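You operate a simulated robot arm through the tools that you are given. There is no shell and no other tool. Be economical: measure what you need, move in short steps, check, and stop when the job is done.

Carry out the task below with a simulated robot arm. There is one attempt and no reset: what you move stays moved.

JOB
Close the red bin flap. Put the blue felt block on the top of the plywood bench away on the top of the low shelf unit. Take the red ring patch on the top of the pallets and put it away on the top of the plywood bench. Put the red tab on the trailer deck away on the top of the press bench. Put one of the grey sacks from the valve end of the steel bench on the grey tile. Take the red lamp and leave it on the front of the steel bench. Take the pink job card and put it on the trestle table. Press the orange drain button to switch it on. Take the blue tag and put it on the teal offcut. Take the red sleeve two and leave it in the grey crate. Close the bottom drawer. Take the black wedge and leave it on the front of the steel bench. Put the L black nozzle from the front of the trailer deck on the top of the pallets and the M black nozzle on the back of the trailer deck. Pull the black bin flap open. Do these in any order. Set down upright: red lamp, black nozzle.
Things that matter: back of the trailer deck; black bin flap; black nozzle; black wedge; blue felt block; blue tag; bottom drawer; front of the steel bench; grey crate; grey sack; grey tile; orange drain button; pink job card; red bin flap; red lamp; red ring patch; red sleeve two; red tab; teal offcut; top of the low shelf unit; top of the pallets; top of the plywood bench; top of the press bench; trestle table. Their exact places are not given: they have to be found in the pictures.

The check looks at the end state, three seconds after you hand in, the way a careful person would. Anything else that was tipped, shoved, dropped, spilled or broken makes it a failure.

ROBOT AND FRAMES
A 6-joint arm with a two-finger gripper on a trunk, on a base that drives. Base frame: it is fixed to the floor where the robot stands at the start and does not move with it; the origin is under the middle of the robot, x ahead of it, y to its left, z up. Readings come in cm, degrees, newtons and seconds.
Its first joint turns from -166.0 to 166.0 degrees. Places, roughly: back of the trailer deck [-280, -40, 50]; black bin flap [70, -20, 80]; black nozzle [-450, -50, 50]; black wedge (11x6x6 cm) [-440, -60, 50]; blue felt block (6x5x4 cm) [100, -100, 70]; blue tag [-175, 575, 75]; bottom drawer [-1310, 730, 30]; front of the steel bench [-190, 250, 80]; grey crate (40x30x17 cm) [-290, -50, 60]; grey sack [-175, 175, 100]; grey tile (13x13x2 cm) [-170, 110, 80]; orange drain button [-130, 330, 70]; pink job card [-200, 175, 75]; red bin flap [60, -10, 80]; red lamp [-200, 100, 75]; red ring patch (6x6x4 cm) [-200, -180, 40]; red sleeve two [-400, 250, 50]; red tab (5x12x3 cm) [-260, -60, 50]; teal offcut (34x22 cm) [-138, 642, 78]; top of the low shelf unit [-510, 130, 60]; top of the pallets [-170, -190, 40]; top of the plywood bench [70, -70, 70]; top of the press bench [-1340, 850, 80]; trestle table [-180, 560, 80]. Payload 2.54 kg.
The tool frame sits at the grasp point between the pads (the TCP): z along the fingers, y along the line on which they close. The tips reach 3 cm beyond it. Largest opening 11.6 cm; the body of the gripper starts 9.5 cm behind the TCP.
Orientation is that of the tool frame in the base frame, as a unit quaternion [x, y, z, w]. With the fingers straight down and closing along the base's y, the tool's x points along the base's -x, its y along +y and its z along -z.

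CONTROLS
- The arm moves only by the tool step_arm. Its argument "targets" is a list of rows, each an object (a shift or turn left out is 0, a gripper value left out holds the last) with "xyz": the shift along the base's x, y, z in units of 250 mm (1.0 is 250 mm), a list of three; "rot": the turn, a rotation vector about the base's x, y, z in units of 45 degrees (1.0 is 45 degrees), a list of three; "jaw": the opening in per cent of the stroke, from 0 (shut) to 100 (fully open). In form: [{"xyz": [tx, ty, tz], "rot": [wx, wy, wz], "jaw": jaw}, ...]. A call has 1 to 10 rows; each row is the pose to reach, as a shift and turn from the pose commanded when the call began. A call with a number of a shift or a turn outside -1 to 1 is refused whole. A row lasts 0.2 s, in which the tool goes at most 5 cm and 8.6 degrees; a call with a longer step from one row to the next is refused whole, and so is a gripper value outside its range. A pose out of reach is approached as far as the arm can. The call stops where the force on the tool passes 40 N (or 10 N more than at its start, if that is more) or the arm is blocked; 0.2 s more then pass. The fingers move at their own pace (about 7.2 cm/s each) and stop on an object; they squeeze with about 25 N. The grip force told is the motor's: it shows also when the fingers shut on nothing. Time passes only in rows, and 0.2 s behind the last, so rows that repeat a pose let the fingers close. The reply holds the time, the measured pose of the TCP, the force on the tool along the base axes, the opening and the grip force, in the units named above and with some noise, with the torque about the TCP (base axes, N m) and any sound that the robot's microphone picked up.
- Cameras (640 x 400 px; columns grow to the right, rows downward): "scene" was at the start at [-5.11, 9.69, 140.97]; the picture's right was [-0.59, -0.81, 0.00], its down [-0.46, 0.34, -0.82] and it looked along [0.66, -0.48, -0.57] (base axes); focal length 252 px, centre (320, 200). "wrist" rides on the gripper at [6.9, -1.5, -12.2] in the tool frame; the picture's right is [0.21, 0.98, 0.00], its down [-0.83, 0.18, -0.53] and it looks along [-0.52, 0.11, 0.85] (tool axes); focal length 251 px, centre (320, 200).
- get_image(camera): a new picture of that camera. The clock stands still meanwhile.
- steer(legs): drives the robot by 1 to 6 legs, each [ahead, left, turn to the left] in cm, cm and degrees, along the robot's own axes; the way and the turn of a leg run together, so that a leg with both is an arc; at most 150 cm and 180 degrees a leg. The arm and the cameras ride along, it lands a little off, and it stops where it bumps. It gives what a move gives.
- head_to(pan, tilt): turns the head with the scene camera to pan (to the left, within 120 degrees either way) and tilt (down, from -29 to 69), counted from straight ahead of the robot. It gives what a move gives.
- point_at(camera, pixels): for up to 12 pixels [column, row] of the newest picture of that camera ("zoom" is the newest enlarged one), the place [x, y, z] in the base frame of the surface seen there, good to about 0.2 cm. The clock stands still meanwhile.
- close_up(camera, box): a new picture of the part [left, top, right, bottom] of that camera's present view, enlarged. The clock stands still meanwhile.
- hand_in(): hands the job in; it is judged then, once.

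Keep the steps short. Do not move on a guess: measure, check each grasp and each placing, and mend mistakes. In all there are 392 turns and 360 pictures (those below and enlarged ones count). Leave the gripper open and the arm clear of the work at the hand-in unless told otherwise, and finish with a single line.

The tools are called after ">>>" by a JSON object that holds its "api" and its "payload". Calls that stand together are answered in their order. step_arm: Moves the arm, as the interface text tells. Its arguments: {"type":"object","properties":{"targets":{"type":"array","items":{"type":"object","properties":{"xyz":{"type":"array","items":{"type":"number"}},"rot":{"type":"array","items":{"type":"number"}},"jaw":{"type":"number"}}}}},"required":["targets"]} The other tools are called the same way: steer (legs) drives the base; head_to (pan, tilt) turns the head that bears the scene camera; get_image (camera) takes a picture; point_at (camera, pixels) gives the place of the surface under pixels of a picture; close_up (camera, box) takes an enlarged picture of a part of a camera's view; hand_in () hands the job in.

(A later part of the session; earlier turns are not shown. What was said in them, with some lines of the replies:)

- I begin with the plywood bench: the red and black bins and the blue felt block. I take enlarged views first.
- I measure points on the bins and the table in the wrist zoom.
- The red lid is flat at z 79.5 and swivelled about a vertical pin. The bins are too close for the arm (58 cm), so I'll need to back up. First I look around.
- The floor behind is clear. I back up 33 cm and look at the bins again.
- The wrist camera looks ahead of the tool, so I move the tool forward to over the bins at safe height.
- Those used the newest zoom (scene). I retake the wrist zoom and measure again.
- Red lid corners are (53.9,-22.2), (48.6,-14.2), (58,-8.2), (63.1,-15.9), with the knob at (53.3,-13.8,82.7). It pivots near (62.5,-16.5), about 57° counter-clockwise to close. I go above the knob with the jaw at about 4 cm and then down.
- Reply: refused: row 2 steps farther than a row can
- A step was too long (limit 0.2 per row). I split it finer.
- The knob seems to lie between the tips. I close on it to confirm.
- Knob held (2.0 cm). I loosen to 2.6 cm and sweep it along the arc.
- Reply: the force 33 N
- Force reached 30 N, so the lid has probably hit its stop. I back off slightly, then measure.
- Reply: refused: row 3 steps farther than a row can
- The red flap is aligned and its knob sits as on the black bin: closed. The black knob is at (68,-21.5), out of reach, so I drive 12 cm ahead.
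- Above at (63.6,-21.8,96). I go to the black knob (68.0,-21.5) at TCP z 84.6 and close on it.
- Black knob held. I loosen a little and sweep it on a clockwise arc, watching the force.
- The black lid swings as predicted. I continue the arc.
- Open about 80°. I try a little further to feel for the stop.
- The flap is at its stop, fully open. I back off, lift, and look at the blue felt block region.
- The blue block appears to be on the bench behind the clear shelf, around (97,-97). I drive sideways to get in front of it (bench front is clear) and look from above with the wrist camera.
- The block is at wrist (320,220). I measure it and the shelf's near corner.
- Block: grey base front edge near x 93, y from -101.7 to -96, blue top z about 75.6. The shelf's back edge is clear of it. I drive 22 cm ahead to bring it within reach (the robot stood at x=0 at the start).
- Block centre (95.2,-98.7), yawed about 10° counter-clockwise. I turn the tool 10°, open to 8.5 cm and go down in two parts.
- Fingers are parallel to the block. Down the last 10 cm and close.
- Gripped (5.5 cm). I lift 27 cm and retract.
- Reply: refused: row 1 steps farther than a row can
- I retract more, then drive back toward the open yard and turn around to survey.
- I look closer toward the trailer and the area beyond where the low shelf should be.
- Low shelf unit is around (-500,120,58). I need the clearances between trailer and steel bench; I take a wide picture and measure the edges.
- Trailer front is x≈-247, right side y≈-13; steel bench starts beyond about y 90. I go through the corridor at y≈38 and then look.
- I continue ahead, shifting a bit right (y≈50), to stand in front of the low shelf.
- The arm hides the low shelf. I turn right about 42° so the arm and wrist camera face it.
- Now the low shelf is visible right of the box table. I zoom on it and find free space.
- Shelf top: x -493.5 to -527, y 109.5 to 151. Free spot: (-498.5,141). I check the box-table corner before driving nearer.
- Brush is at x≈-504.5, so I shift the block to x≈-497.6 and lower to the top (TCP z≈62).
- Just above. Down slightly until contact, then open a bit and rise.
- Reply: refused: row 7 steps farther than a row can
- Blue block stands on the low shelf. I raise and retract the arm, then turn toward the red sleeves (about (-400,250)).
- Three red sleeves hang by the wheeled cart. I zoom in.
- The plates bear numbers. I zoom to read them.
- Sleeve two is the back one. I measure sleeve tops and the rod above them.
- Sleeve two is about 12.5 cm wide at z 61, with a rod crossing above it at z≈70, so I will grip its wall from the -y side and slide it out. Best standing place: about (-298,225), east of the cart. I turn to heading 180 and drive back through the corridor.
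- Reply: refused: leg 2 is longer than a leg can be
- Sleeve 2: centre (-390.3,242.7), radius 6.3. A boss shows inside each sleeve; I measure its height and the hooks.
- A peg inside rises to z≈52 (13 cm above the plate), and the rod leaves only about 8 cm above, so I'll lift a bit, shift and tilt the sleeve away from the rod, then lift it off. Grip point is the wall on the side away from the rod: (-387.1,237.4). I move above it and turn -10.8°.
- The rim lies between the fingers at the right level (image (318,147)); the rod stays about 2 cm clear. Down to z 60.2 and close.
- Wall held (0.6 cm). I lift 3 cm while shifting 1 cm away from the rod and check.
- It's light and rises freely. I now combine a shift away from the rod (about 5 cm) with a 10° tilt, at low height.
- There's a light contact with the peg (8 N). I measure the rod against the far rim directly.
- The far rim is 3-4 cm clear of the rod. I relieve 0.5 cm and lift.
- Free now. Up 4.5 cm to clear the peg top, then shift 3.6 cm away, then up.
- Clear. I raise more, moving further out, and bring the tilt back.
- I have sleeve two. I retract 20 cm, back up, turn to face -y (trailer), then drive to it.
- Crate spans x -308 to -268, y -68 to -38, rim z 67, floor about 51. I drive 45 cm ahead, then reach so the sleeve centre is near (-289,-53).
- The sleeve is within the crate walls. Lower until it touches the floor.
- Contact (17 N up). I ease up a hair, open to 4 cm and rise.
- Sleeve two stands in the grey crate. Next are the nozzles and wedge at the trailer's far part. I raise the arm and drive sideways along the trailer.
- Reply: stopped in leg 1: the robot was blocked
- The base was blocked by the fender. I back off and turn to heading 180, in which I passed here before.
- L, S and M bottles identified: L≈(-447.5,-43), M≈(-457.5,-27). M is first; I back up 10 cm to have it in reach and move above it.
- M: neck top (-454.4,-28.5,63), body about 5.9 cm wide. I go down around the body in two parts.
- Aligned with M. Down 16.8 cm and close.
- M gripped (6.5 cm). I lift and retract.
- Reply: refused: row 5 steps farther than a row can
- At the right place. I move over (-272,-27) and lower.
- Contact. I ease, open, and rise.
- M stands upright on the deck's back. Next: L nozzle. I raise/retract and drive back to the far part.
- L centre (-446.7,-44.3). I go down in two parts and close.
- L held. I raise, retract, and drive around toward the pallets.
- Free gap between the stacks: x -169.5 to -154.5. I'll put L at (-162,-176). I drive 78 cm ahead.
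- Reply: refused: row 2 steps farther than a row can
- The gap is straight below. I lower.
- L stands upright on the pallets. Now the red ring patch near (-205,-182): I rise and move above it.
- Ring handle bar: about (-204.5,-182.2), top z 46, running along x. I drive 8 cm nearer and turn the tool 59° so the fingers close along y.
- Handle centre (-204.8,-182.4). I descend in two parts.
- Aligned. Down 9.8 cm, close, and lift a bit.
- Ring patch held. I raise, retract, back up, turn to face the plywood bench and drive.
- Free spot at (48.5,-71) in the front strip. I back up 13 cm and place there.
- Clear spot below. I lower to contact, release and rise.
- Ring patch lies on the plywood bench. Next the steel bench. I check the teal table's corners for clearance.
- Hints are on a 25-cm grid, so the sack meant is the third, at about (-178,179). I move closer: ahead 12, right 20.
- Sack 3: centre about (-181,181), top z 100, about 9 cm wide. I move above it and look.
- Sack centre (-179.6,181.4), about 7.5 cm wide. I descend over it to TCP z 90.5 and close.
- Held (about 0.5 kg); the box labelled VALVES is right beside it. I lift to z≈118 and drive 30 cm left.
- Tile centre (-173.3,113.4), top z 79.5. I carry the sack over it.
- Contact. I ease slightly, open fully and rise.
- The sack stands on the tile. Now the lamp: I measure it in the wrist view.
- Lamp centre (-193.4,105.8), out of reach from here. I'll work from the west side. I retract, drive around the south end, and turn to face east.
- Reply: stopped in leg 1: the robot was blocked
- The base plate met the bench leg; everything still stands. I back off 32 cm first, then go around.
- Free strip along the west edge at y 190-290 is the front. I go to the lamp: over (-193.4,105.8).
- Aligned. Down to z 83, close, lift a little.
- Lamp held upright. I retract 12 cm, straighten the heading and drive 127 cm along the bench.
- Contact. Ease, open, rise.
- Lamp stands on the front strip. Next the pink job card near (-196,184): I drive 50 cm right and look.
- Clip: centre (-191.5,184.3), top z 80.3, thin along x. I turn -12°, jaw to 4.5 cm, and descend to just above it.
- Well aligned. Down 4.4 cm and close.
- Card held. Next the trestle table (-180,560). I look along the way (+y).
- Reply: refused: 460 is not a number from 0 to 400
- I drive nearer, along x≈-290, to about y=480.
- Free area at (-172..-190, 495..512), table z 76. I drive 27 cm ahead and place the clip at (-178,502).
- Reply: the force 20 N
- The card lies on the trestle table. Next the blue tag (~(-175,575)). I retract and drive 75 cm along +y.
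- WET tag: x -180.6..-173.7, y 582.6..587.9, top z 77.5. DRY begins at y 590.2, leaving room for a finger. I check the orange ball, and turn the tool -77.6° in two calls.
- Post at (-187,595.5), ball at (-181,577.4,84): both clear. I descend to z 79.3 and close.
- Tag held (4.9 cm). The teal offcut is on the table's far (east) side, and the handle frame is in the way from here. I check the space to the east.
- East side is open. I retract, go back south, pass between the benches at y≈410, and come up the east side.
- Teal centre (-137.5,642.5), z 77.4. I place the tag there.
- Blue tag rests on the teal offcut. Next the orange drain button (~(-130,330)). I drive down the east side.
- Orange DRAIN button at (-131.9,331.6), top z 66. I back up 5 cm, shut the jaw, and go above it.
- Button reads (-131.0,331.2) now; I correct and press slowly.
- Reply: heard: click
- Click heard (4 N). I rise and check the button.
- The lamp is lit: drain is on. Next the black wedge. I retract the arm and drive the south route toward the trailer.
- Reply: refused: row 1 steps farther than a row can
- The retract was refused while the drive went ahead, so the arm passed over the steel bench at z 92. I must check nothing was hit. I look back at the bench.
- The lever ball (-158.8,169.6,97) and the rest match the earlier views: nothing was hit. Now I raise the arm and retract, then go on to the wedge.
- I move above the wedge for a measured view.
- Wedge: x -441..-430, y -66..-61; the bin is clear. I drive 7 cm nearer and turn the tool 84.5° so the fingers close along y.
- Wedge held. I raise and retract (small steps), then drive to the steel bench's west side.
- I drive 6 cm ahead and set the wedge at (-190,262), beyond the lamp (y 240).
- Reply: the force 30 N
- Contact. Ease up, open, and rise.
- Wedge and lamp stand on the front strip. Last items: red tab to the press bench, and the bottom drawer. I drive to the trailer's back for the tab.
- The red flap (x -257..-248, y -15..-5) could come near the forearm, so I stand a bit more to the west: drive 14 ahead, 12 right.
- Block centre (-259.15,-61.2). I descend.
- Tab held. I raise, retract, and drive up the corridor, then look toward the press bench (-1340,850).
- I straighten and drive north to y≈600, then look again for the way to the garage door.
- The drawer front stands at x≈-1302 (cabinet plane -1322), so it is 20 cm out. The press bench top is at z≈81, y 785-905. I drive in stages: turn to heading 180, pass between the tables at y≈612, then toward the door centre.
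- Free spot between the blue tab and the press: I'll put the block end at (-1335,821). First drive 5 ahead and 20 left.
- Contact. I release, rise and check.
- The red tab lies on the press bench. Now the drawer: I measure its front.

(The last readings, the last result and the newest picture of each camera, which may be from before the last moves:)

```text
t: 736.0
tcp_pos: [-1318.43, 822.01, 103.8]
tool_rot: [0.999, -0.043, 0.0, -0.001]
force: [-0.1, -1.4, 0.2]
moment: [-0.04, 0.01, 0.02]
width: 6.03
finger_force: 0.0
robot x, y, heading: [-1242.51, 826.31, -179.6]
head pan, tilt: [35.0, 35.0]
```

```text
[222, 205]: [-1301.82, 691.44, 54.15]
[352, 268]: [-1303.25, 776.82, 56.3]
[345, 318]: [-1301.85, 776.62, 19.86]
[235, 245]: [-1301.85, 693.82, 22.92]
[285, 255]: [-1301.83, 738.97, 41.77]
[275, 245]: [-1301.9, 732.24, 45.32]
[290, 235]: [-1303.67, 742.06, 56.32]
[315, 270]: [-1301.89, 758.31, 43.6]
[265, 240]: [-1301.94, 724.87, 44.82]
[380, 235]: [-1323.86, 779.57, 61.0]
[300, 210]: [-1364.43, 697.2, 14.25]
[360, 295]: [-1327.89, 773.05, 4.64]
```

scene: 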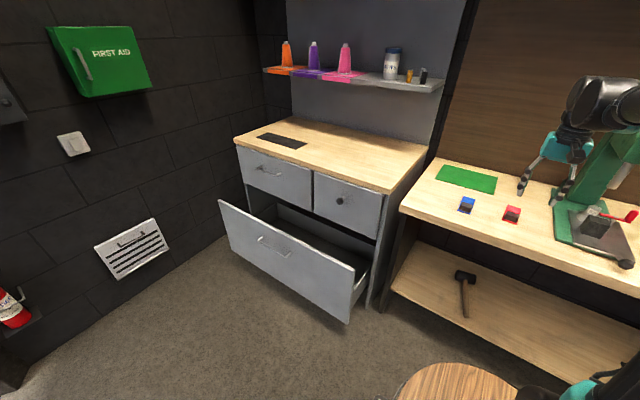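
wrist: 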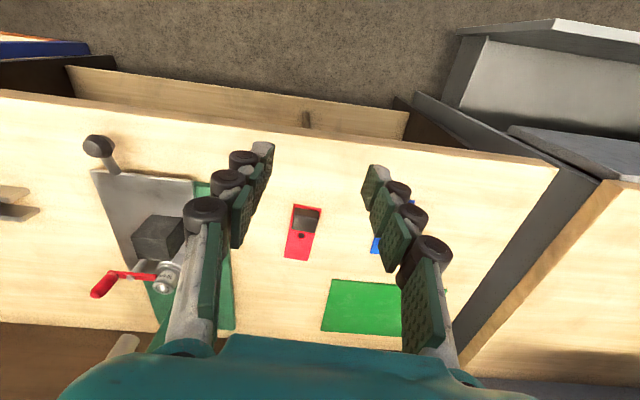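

I plan to push with closed fingertips, tool tilted 45° forward so the wrist stays clear of the upper drawers. I retract, shut the jaw, and drive to y≈734, x≈-1215.

>>> {"api": "step_arm", "payload": {"targets": [{"xyz": [0.18, 0, 0], "jaw": 0}, {"xyz": [0.36, 0, 0]}, {"xyz": [0.54, 0, 0]}, {"xyz": [0.6, 0, 0]}]}}

>>> {"api": "steer", "payload": {"legs": [[-27, 0, 0], [0, 92, 0]]}}

>>> {"api": "step_arm", "payload": {"targets": [{"xyz": [0, 0, 0], "rot": [0, 0.18, 0]}, {"xyz": [0, 0, 0], "rot": [0, 0.36, 0]}, {"xyz": [0, 0, 0], "rot": [0, 0.54, 0]}, {"xyz": [0, 0, 0], "rot": [0, 0.72, 0]}, {"xyz": [0, 0, 0], "rot": [0, 0.9, 0]}, {"xyz": [0, 0, 0], "rot": [0, 1.0, 0]}]}}

>>> {"api": "get_image", "payload": {"camera": "wrist"}}

>>> {"api": "get_image", "payload": {"camera": "scene"}}

```text
t: 737.0
tcp_pos: [-1303.42, 822.02, 104.08]
tool_rot: [0.999, -0.043, 0.0, -0.001]
force: [-0.6, 0.7, -0.5]
moment: [0.01, -0.02, 0.03]
width: 0.0
finger_force: 24.5
robot x, y, heading: [-1242.35, 826.03, -180.0]
head pan, tilt: [35.0, 35.0]
```

```text
t: 743.4
tcp_pos: [-1274.41, 725.96, 104.16]
tool_rot: [1.0, -0.03, 0.0, -0.001]
force: [0.0, -0.9, 0.1]
moment: [-0.03, -0.01, 0.01]
width: 0.0
finger_force: 24.7
robot x, y, heading: [-1213.3, 731.58, -178.4]
head pan, tilt: [35.0, 35.0]
```

```text
t: 744.8
tcp_pos: [-1274.25, 725.79, 104.23]
tool_rot: [0.923, -0.027, -0.383, 0.01]
force: [0.1, -0.2, -0.1]
moment: [-0.02, 0.03, -0.01]
width: 0.0
finger_force: 25.2
robot x, y, heading: [-1213.24, 731.89, -178.4]
head pan, tilt: [35.0, 35.0]
```

```text
131 pictures are left
```

wrist: 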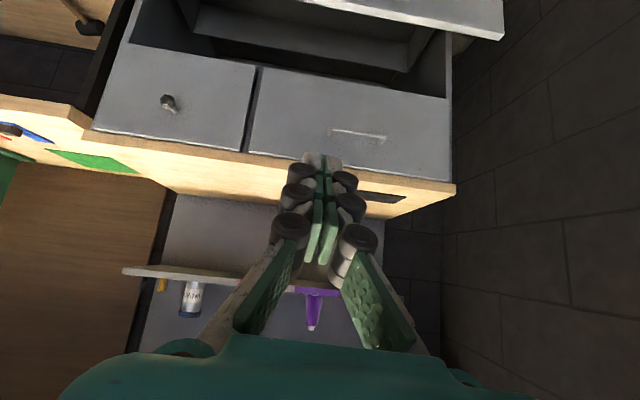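

```text
130 pictures are left
```

scene: 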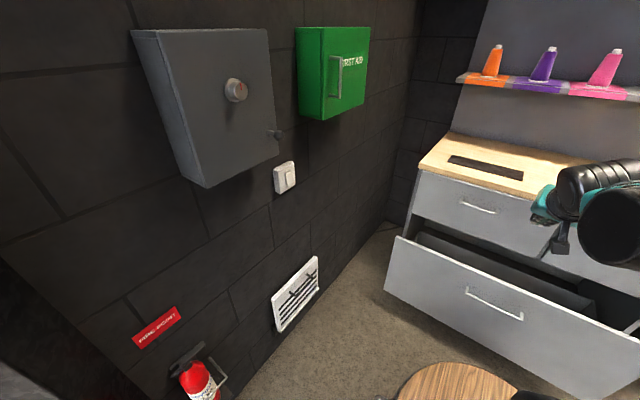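

Tilt done. I move in front of the drawer (x -1295, y 734) and lower to z≈53.

>>> {"api": "step_arm", "payload": {"targets": [{"xyz": [-0.17, 0.07, 0]}, {"xyz": [-0.34, 0.14, 0]}, {"xyz": [-0.51, 0.21, 0]}, {"xyz": [-0.68, 0.28, 0]}, {"xyz": [-0.83, 0.33, -0.08]}, {"xyz": [-0.83, 0.33, -0.27]}, {"xyz": [-0.83, 0.33, -0.46]}, {"xyz": [-0.83, 0.33, -0.65]}, {"xyz": [-0.83, 0.33, -0.84]}, {"xyz": [-0.83, 0.33, -1.0]}]}}

>>> {"api": "step_arm", "payload": {"targets": [{"xyz": [0, 0, -0.19]}, {"xyz": [0, 0, -0.38]}, {"xyz": [0, 0, -0.57]}, {"xyz": [0, 0, -0.76]}, {"xyz": [0, 0, -0.95]}, {"xyz": [0, 0, -1.0]}]}}

>>> {"api": "get_image", "payload": {"camera": "wrist"}}

```text
t: 747.0
tcp_pos: [-1295.02, 734.41, 79.09]
tool_rot: [0.923, -0.027, -0.383, 0.009]
force: [0.0, -0.8, 0.9]
moment: [-0.02, 0.03, 0.03]
width: 0.01
finger_force: 25.3
robot x, y, heading: [-1213.22, 731.9, -178.1]
head pan, tilt: [35.0, 35.0]
```

```text
t: 748.4
tcp_pos: [-1307.27, 734.14, 63.74]
tool_rot: [0.924, -0.028, -0.382, 0.01]
force: [-0.6, 0.8, -0.6]
moment: [-0.01, 0.0, -0.04]
width: 0.0
finger_force: 24.5
out of reach, approached as far as the arm can: row 1, 2, 3, 4, 5, 6
robot x, y, heading: [-1213.09, 731.58, -178.1]
head pan, tilt: [35.0, 35.0]
```

```text
129 pictures are left
```

wrist: 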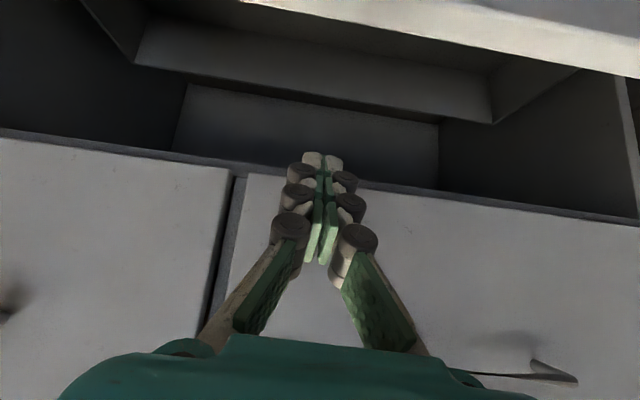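

The arm cannot come that close when low. I lift, back up 22 cm, and lower at greater reach.

>>> {"api": "step_arm", "payload": {"targets": [{"xyz": [0, 0, 0.19]}, {"xyz": [0, 0, 0.38]}, {"xyz": [0, 0, 0.57]}, {"xyz": [0, 0, 0.76]}, {"xyz": [0, 0, 0.95]}]}}

>>> {"api": "steer", "payload": {"legs": [[-22, 0, 0]]}}

```text
t: 749.6
tcp_pos: [-1307.82, 733.64, 88.03]
tool_rot: [0.924, -0.027, -0.382, 0.01]
force: [-0.8, 0.4, 0.2]
moment: [0.01, -0.05, 0.0]
width: 0.01
finger_force: 24.9
robot x, y, heading: [-1212.84, 731.79, -178.2]
head pan, tilt: [35.0, 35.0]
```

```text
t: 751.3
tcp_pos: [-1285.14, 734.41, 88.04]
tool_rot: [0.923, -0.028, -0.383, 0.009]
force: [0.2, 0.2, 0.1]
moment: [0.03, 0.03, -0.02]
width: 0.01
finger_force: 25.2
robot x, y, heading: [-1190.51, 732.66, -178.5]
head pan, tilt: [35.0, 35.0]
```

>>> {"api": "step_arm", "payload": {"targets": [{"xyz": [-0.15, 0, 0]}, {"xyz": [-0.3, 0, 0]}, {"xyz": [-0.38, 0, -0.15]}, {"xyz": [-0.38, 0, -0.34]}, {"xyz": [-0.38, 0, -0.53]}, {"xyz": [-0.38, 0, -0.72]}, {"xyz": [-0.38, 0, -0.91]}]}}

>>> {"api": "step_arm", "payload": {"targets": [{"xyz": [0, 0, -0.15]}, {"xyz": [0, 0, -0.3]}, {"xyz": [0, 0, -0.45]}]}}

>>> {"api": "get_image", "payload": {"camera": "wrist"}}

```text
t: 752.9
tcp_pos: [-1294.62, 734.92, 65.3]
tool_rot: [0.923, -0.028, -0.383, 0.01]
force: [0.4, 0.8, 0.9]
moment: [-0.01, -0.03, 0.01]
width: 0.01
finger_force: 25.1
robot x, y, heading: [-1190.56, 732.36, -178.2]
head pan, tilt: [35.0, 35.0]
```

```text
t: 753.7
tcp_pos: [-1294.76, 734.53, 54.11]
tool_rot: [0.924, -0.028, -0.382, 0.01]
force: [0.7, 0.5, -0.8]
moment: [-0.02, 0.03, 0.01]
width: 0.0
finger_force: 24.8
robot x, y, heading: [-1190.58, 732.62, -178.2]
head pan, tilt: [35.0, 35.0]
```

```text
128 pictures are left
```

wrist: 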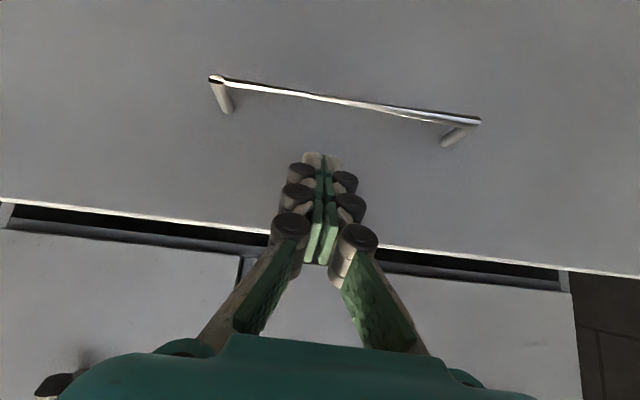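

In position, tips between handle and top edge. I push forward.

>>> {"api": "step_arm", "payload": {"targets": [{"xyz": [-0.1, 0, 0]}, {"xyz": [-0.2, 0, 0]}, {"xyz": [-0.3, 0, 0]}, {"xyz": [-0.4, 0, 0]}]}}

```text
t: 754.7
tcp_pos: [-1304.63, 734.58, 54.14]
tool_rot: [0.923, -0.029, -0.383, 0.009]
force: [0.0, 1.0, -0.1]
moment: [0.01, 0.0, 0.03]
width: 0.0
finger_force: 24.6
robot x, y, heading: [-1190.59, 732.46, -178.4]
head pan, tilt: [35.0, 35.0]
```

The drawer moves easily. I continue by driving ahead 10 cm with the arm held.

>>> {"api": "steer", "payload": {"legs": [[10, 0, 0]]}}

>>> {"api": "get_image", "payload": {"camera": "wrist"}}

```text
t: 755.9
tcp_pos: [-1314.71, 734.09, 54.09]
tool_rot: [0.924, -0.027, -0.382, 0.01]
force: [-0.6, -0.3, 0.1]
moment: [0.02, 0.02, -0.01]
width: 0.01
finger_force: 25.5
robot x, y, heading: [-1200.99, 732.18, -178.4]
head pan, tilt: [35.0, 35.0]
```

```text
127 pictures are left
```

wrist: 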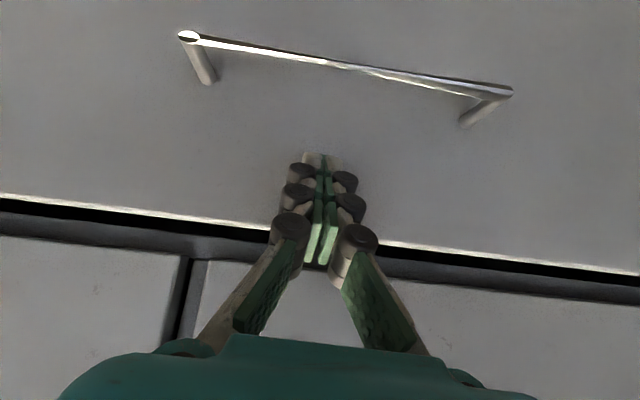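

>>> {"api": "steer", "payload": {"legs": [[4, 0, 0]]}}

>>> {"api": "step_arm", "payload": {"targets": [{"xyz": [-0.03, 0, 0]}, {"xyz": [-0.06, 0, 0]}, {"xyz": [-0.09, 0, 0]}]}}

```text
t: 756.8
tcp_pos: [-1318.74, 733.94, 54.07]
tool_rot: [0.924, -0.027, -0.382, 0.011]
force: [0.2, 0.3, -0.2]
moment: [-0.01, 0.01, 0.01]
width: 0.01
finger_force: 24.8
robot x, y, heading: [-1204.62, 732.04, -178.2]
head pan, tilt: [35.0, 35.0]
```

```text
t: 757.1
tcp_pos: [-1318.86, 733.98, 54.19]
tool_rot: [0.925, -0.026, -0.38, 0.011]
force: [10.9, -0.5, 3.6]
moment: [-0.02, -0.04, 0.04]
width: 0.02
finger_force: 28.9
robot x, y, heading: [-1204.9, 732.16, -178.3]
head pan, tilt: [35.0, 35.0]
stopped in row 1: the force on the tool passed its limit at 56 N (the readings are from after the stop); the commanded pose is now the measured one
```

It hit its end stop. I back off and check the drawer.

>>> {"api": "steer", "payload": {"legs": [[-25, 0, 0]]}}

>>> {"api": "get_image", "payload": {"camera": "wrist"}}

>>> {"api": "head_to", "payload": {"pan": 15, "tilt": 35}}

>>> {"api": "get_image", "payload": {"camera": "scene"}}

```text
t: 759.0
tcp_pos: [-1293.87, 734.11, 54.09]
tool_rot: [0.925, -0.026, -0.38, 0.011]
force: [-1.2, -0.4, -0.6]
moment: [0.0, -0.03, 0.01]
width: 0.0
finger_force: 29.0
robot x, y, heading: [-1179.84, 732.85, -177.6]
head pan, tilt: [35.0, 35.0]
```

```text
126 pictures are left
```

wrist: 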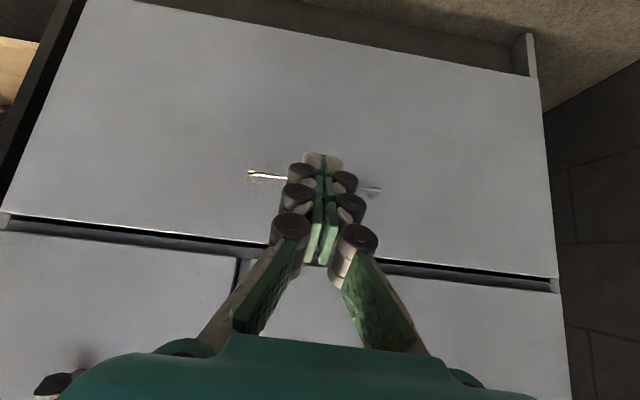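

```text
t: 759.8
tcp_pos: [-1293.84, 734.12, 54.13]
tool_rot: [0.925, -0.025, -0.378, 0.011]
force: [0.4, 0.0, 0.2]
moment: [0.02, -0.02, -0.01]
width: 0.03
finger_force: 28.3
robot x, y, heading: [-1179.6, 733.08, -177.8]
head pan, tilt: [15.0, 35.0]
```

```text
125 pictures are left
```

scene: 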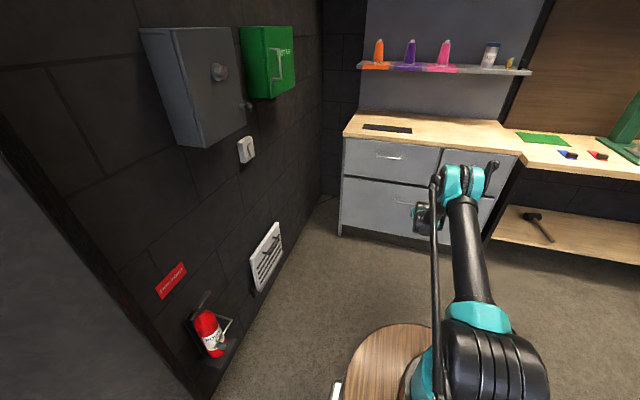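

>>> {"api": "point_at", "payload": {"camera": "scene", "pixels": [[360, 190], [360, 160], [405, 160], [380, 210], [420, 190], [350, 215]]}}

>>> {"api": "close_up", "payload": {"camera": "scene", "box": [500, 110, 640, 200]}}

```text
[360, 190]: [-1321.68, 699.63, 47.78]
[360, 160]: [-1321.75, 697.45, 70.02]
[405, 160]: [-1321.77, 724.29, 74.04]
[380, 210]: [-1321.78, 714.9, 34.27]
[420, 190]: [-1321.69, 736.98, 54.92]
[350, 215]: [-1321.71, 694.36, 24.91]
```

```text
4.44 times, centred on (570, 155) of scene
```

zoom: 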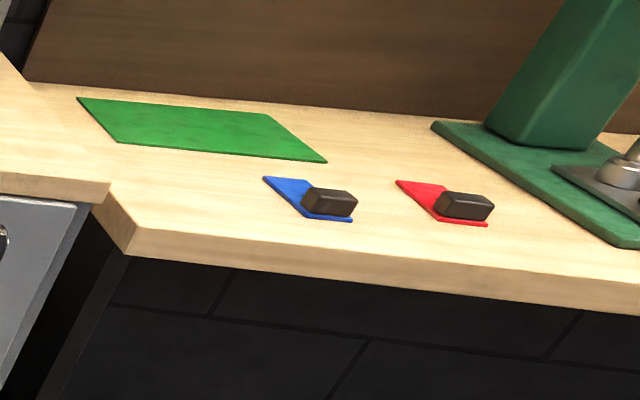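

The drawer front is flush at x -1321.7 and the red tab lies on the press bench. I raise the arm clear and open the gripper.

>>> {"api": "step_arm", "payload": {"targets": [{"xyz": [0, 0, 0.19], "jaw": 100}, {"xyz": [0, 0, 0.38]}, {"xyz": [0, 0, 0.57]}, {"xyz": [0, 0, 0.76]}, {"xyz": [0, 0, 0.95]}, {"xyz": [0, 0, 1.0]}]}}

>>> {"api": "steer", "payload": {"legs": [[-20, 0, 0]]}}

```text
t: 761.2
tcp_pos: [-1293.77, 734.23, 79.19]
tool_rot: [0.925, -0.025, -0.38, 0.012]
force: [0.5, -0.1, -0.8]
moment: [-0.04, 0.02, -0.01]
width: 11.61
finger_force: 0.0
robot x, y, heading: [-1179.61, 732.73, -178.0]
head pan, tilt: [15.0, 35.0]
```

```text
t: 762.8
tcp_pos: [-1273.07, 734.94, 79.24]
tool_rot: [0.925, -0.025, -0.379, 0.011]
force: [-0.1, -0.1, -0.1]
moment: [0.01, -0.03, 0.0]
width: 11.59
finger_force: 0.1
robot x, y, heading: [-1159.32, 733.88, -178.0]
head pan, tilt: [15.0, 35.0]
```

All parts of the job are done and checked, the gripper is open and the arm is clear. I hand in.

>>> {"api": "hand_in", "payload": {}}

```text
The job is handed in.
```

All parts of the job were carried out and checked, and the job has been handed in; the base bumped the trailer fender and a steel bench leg once each with no visible effect, and I took the sack by the VALVES box as the one meant.
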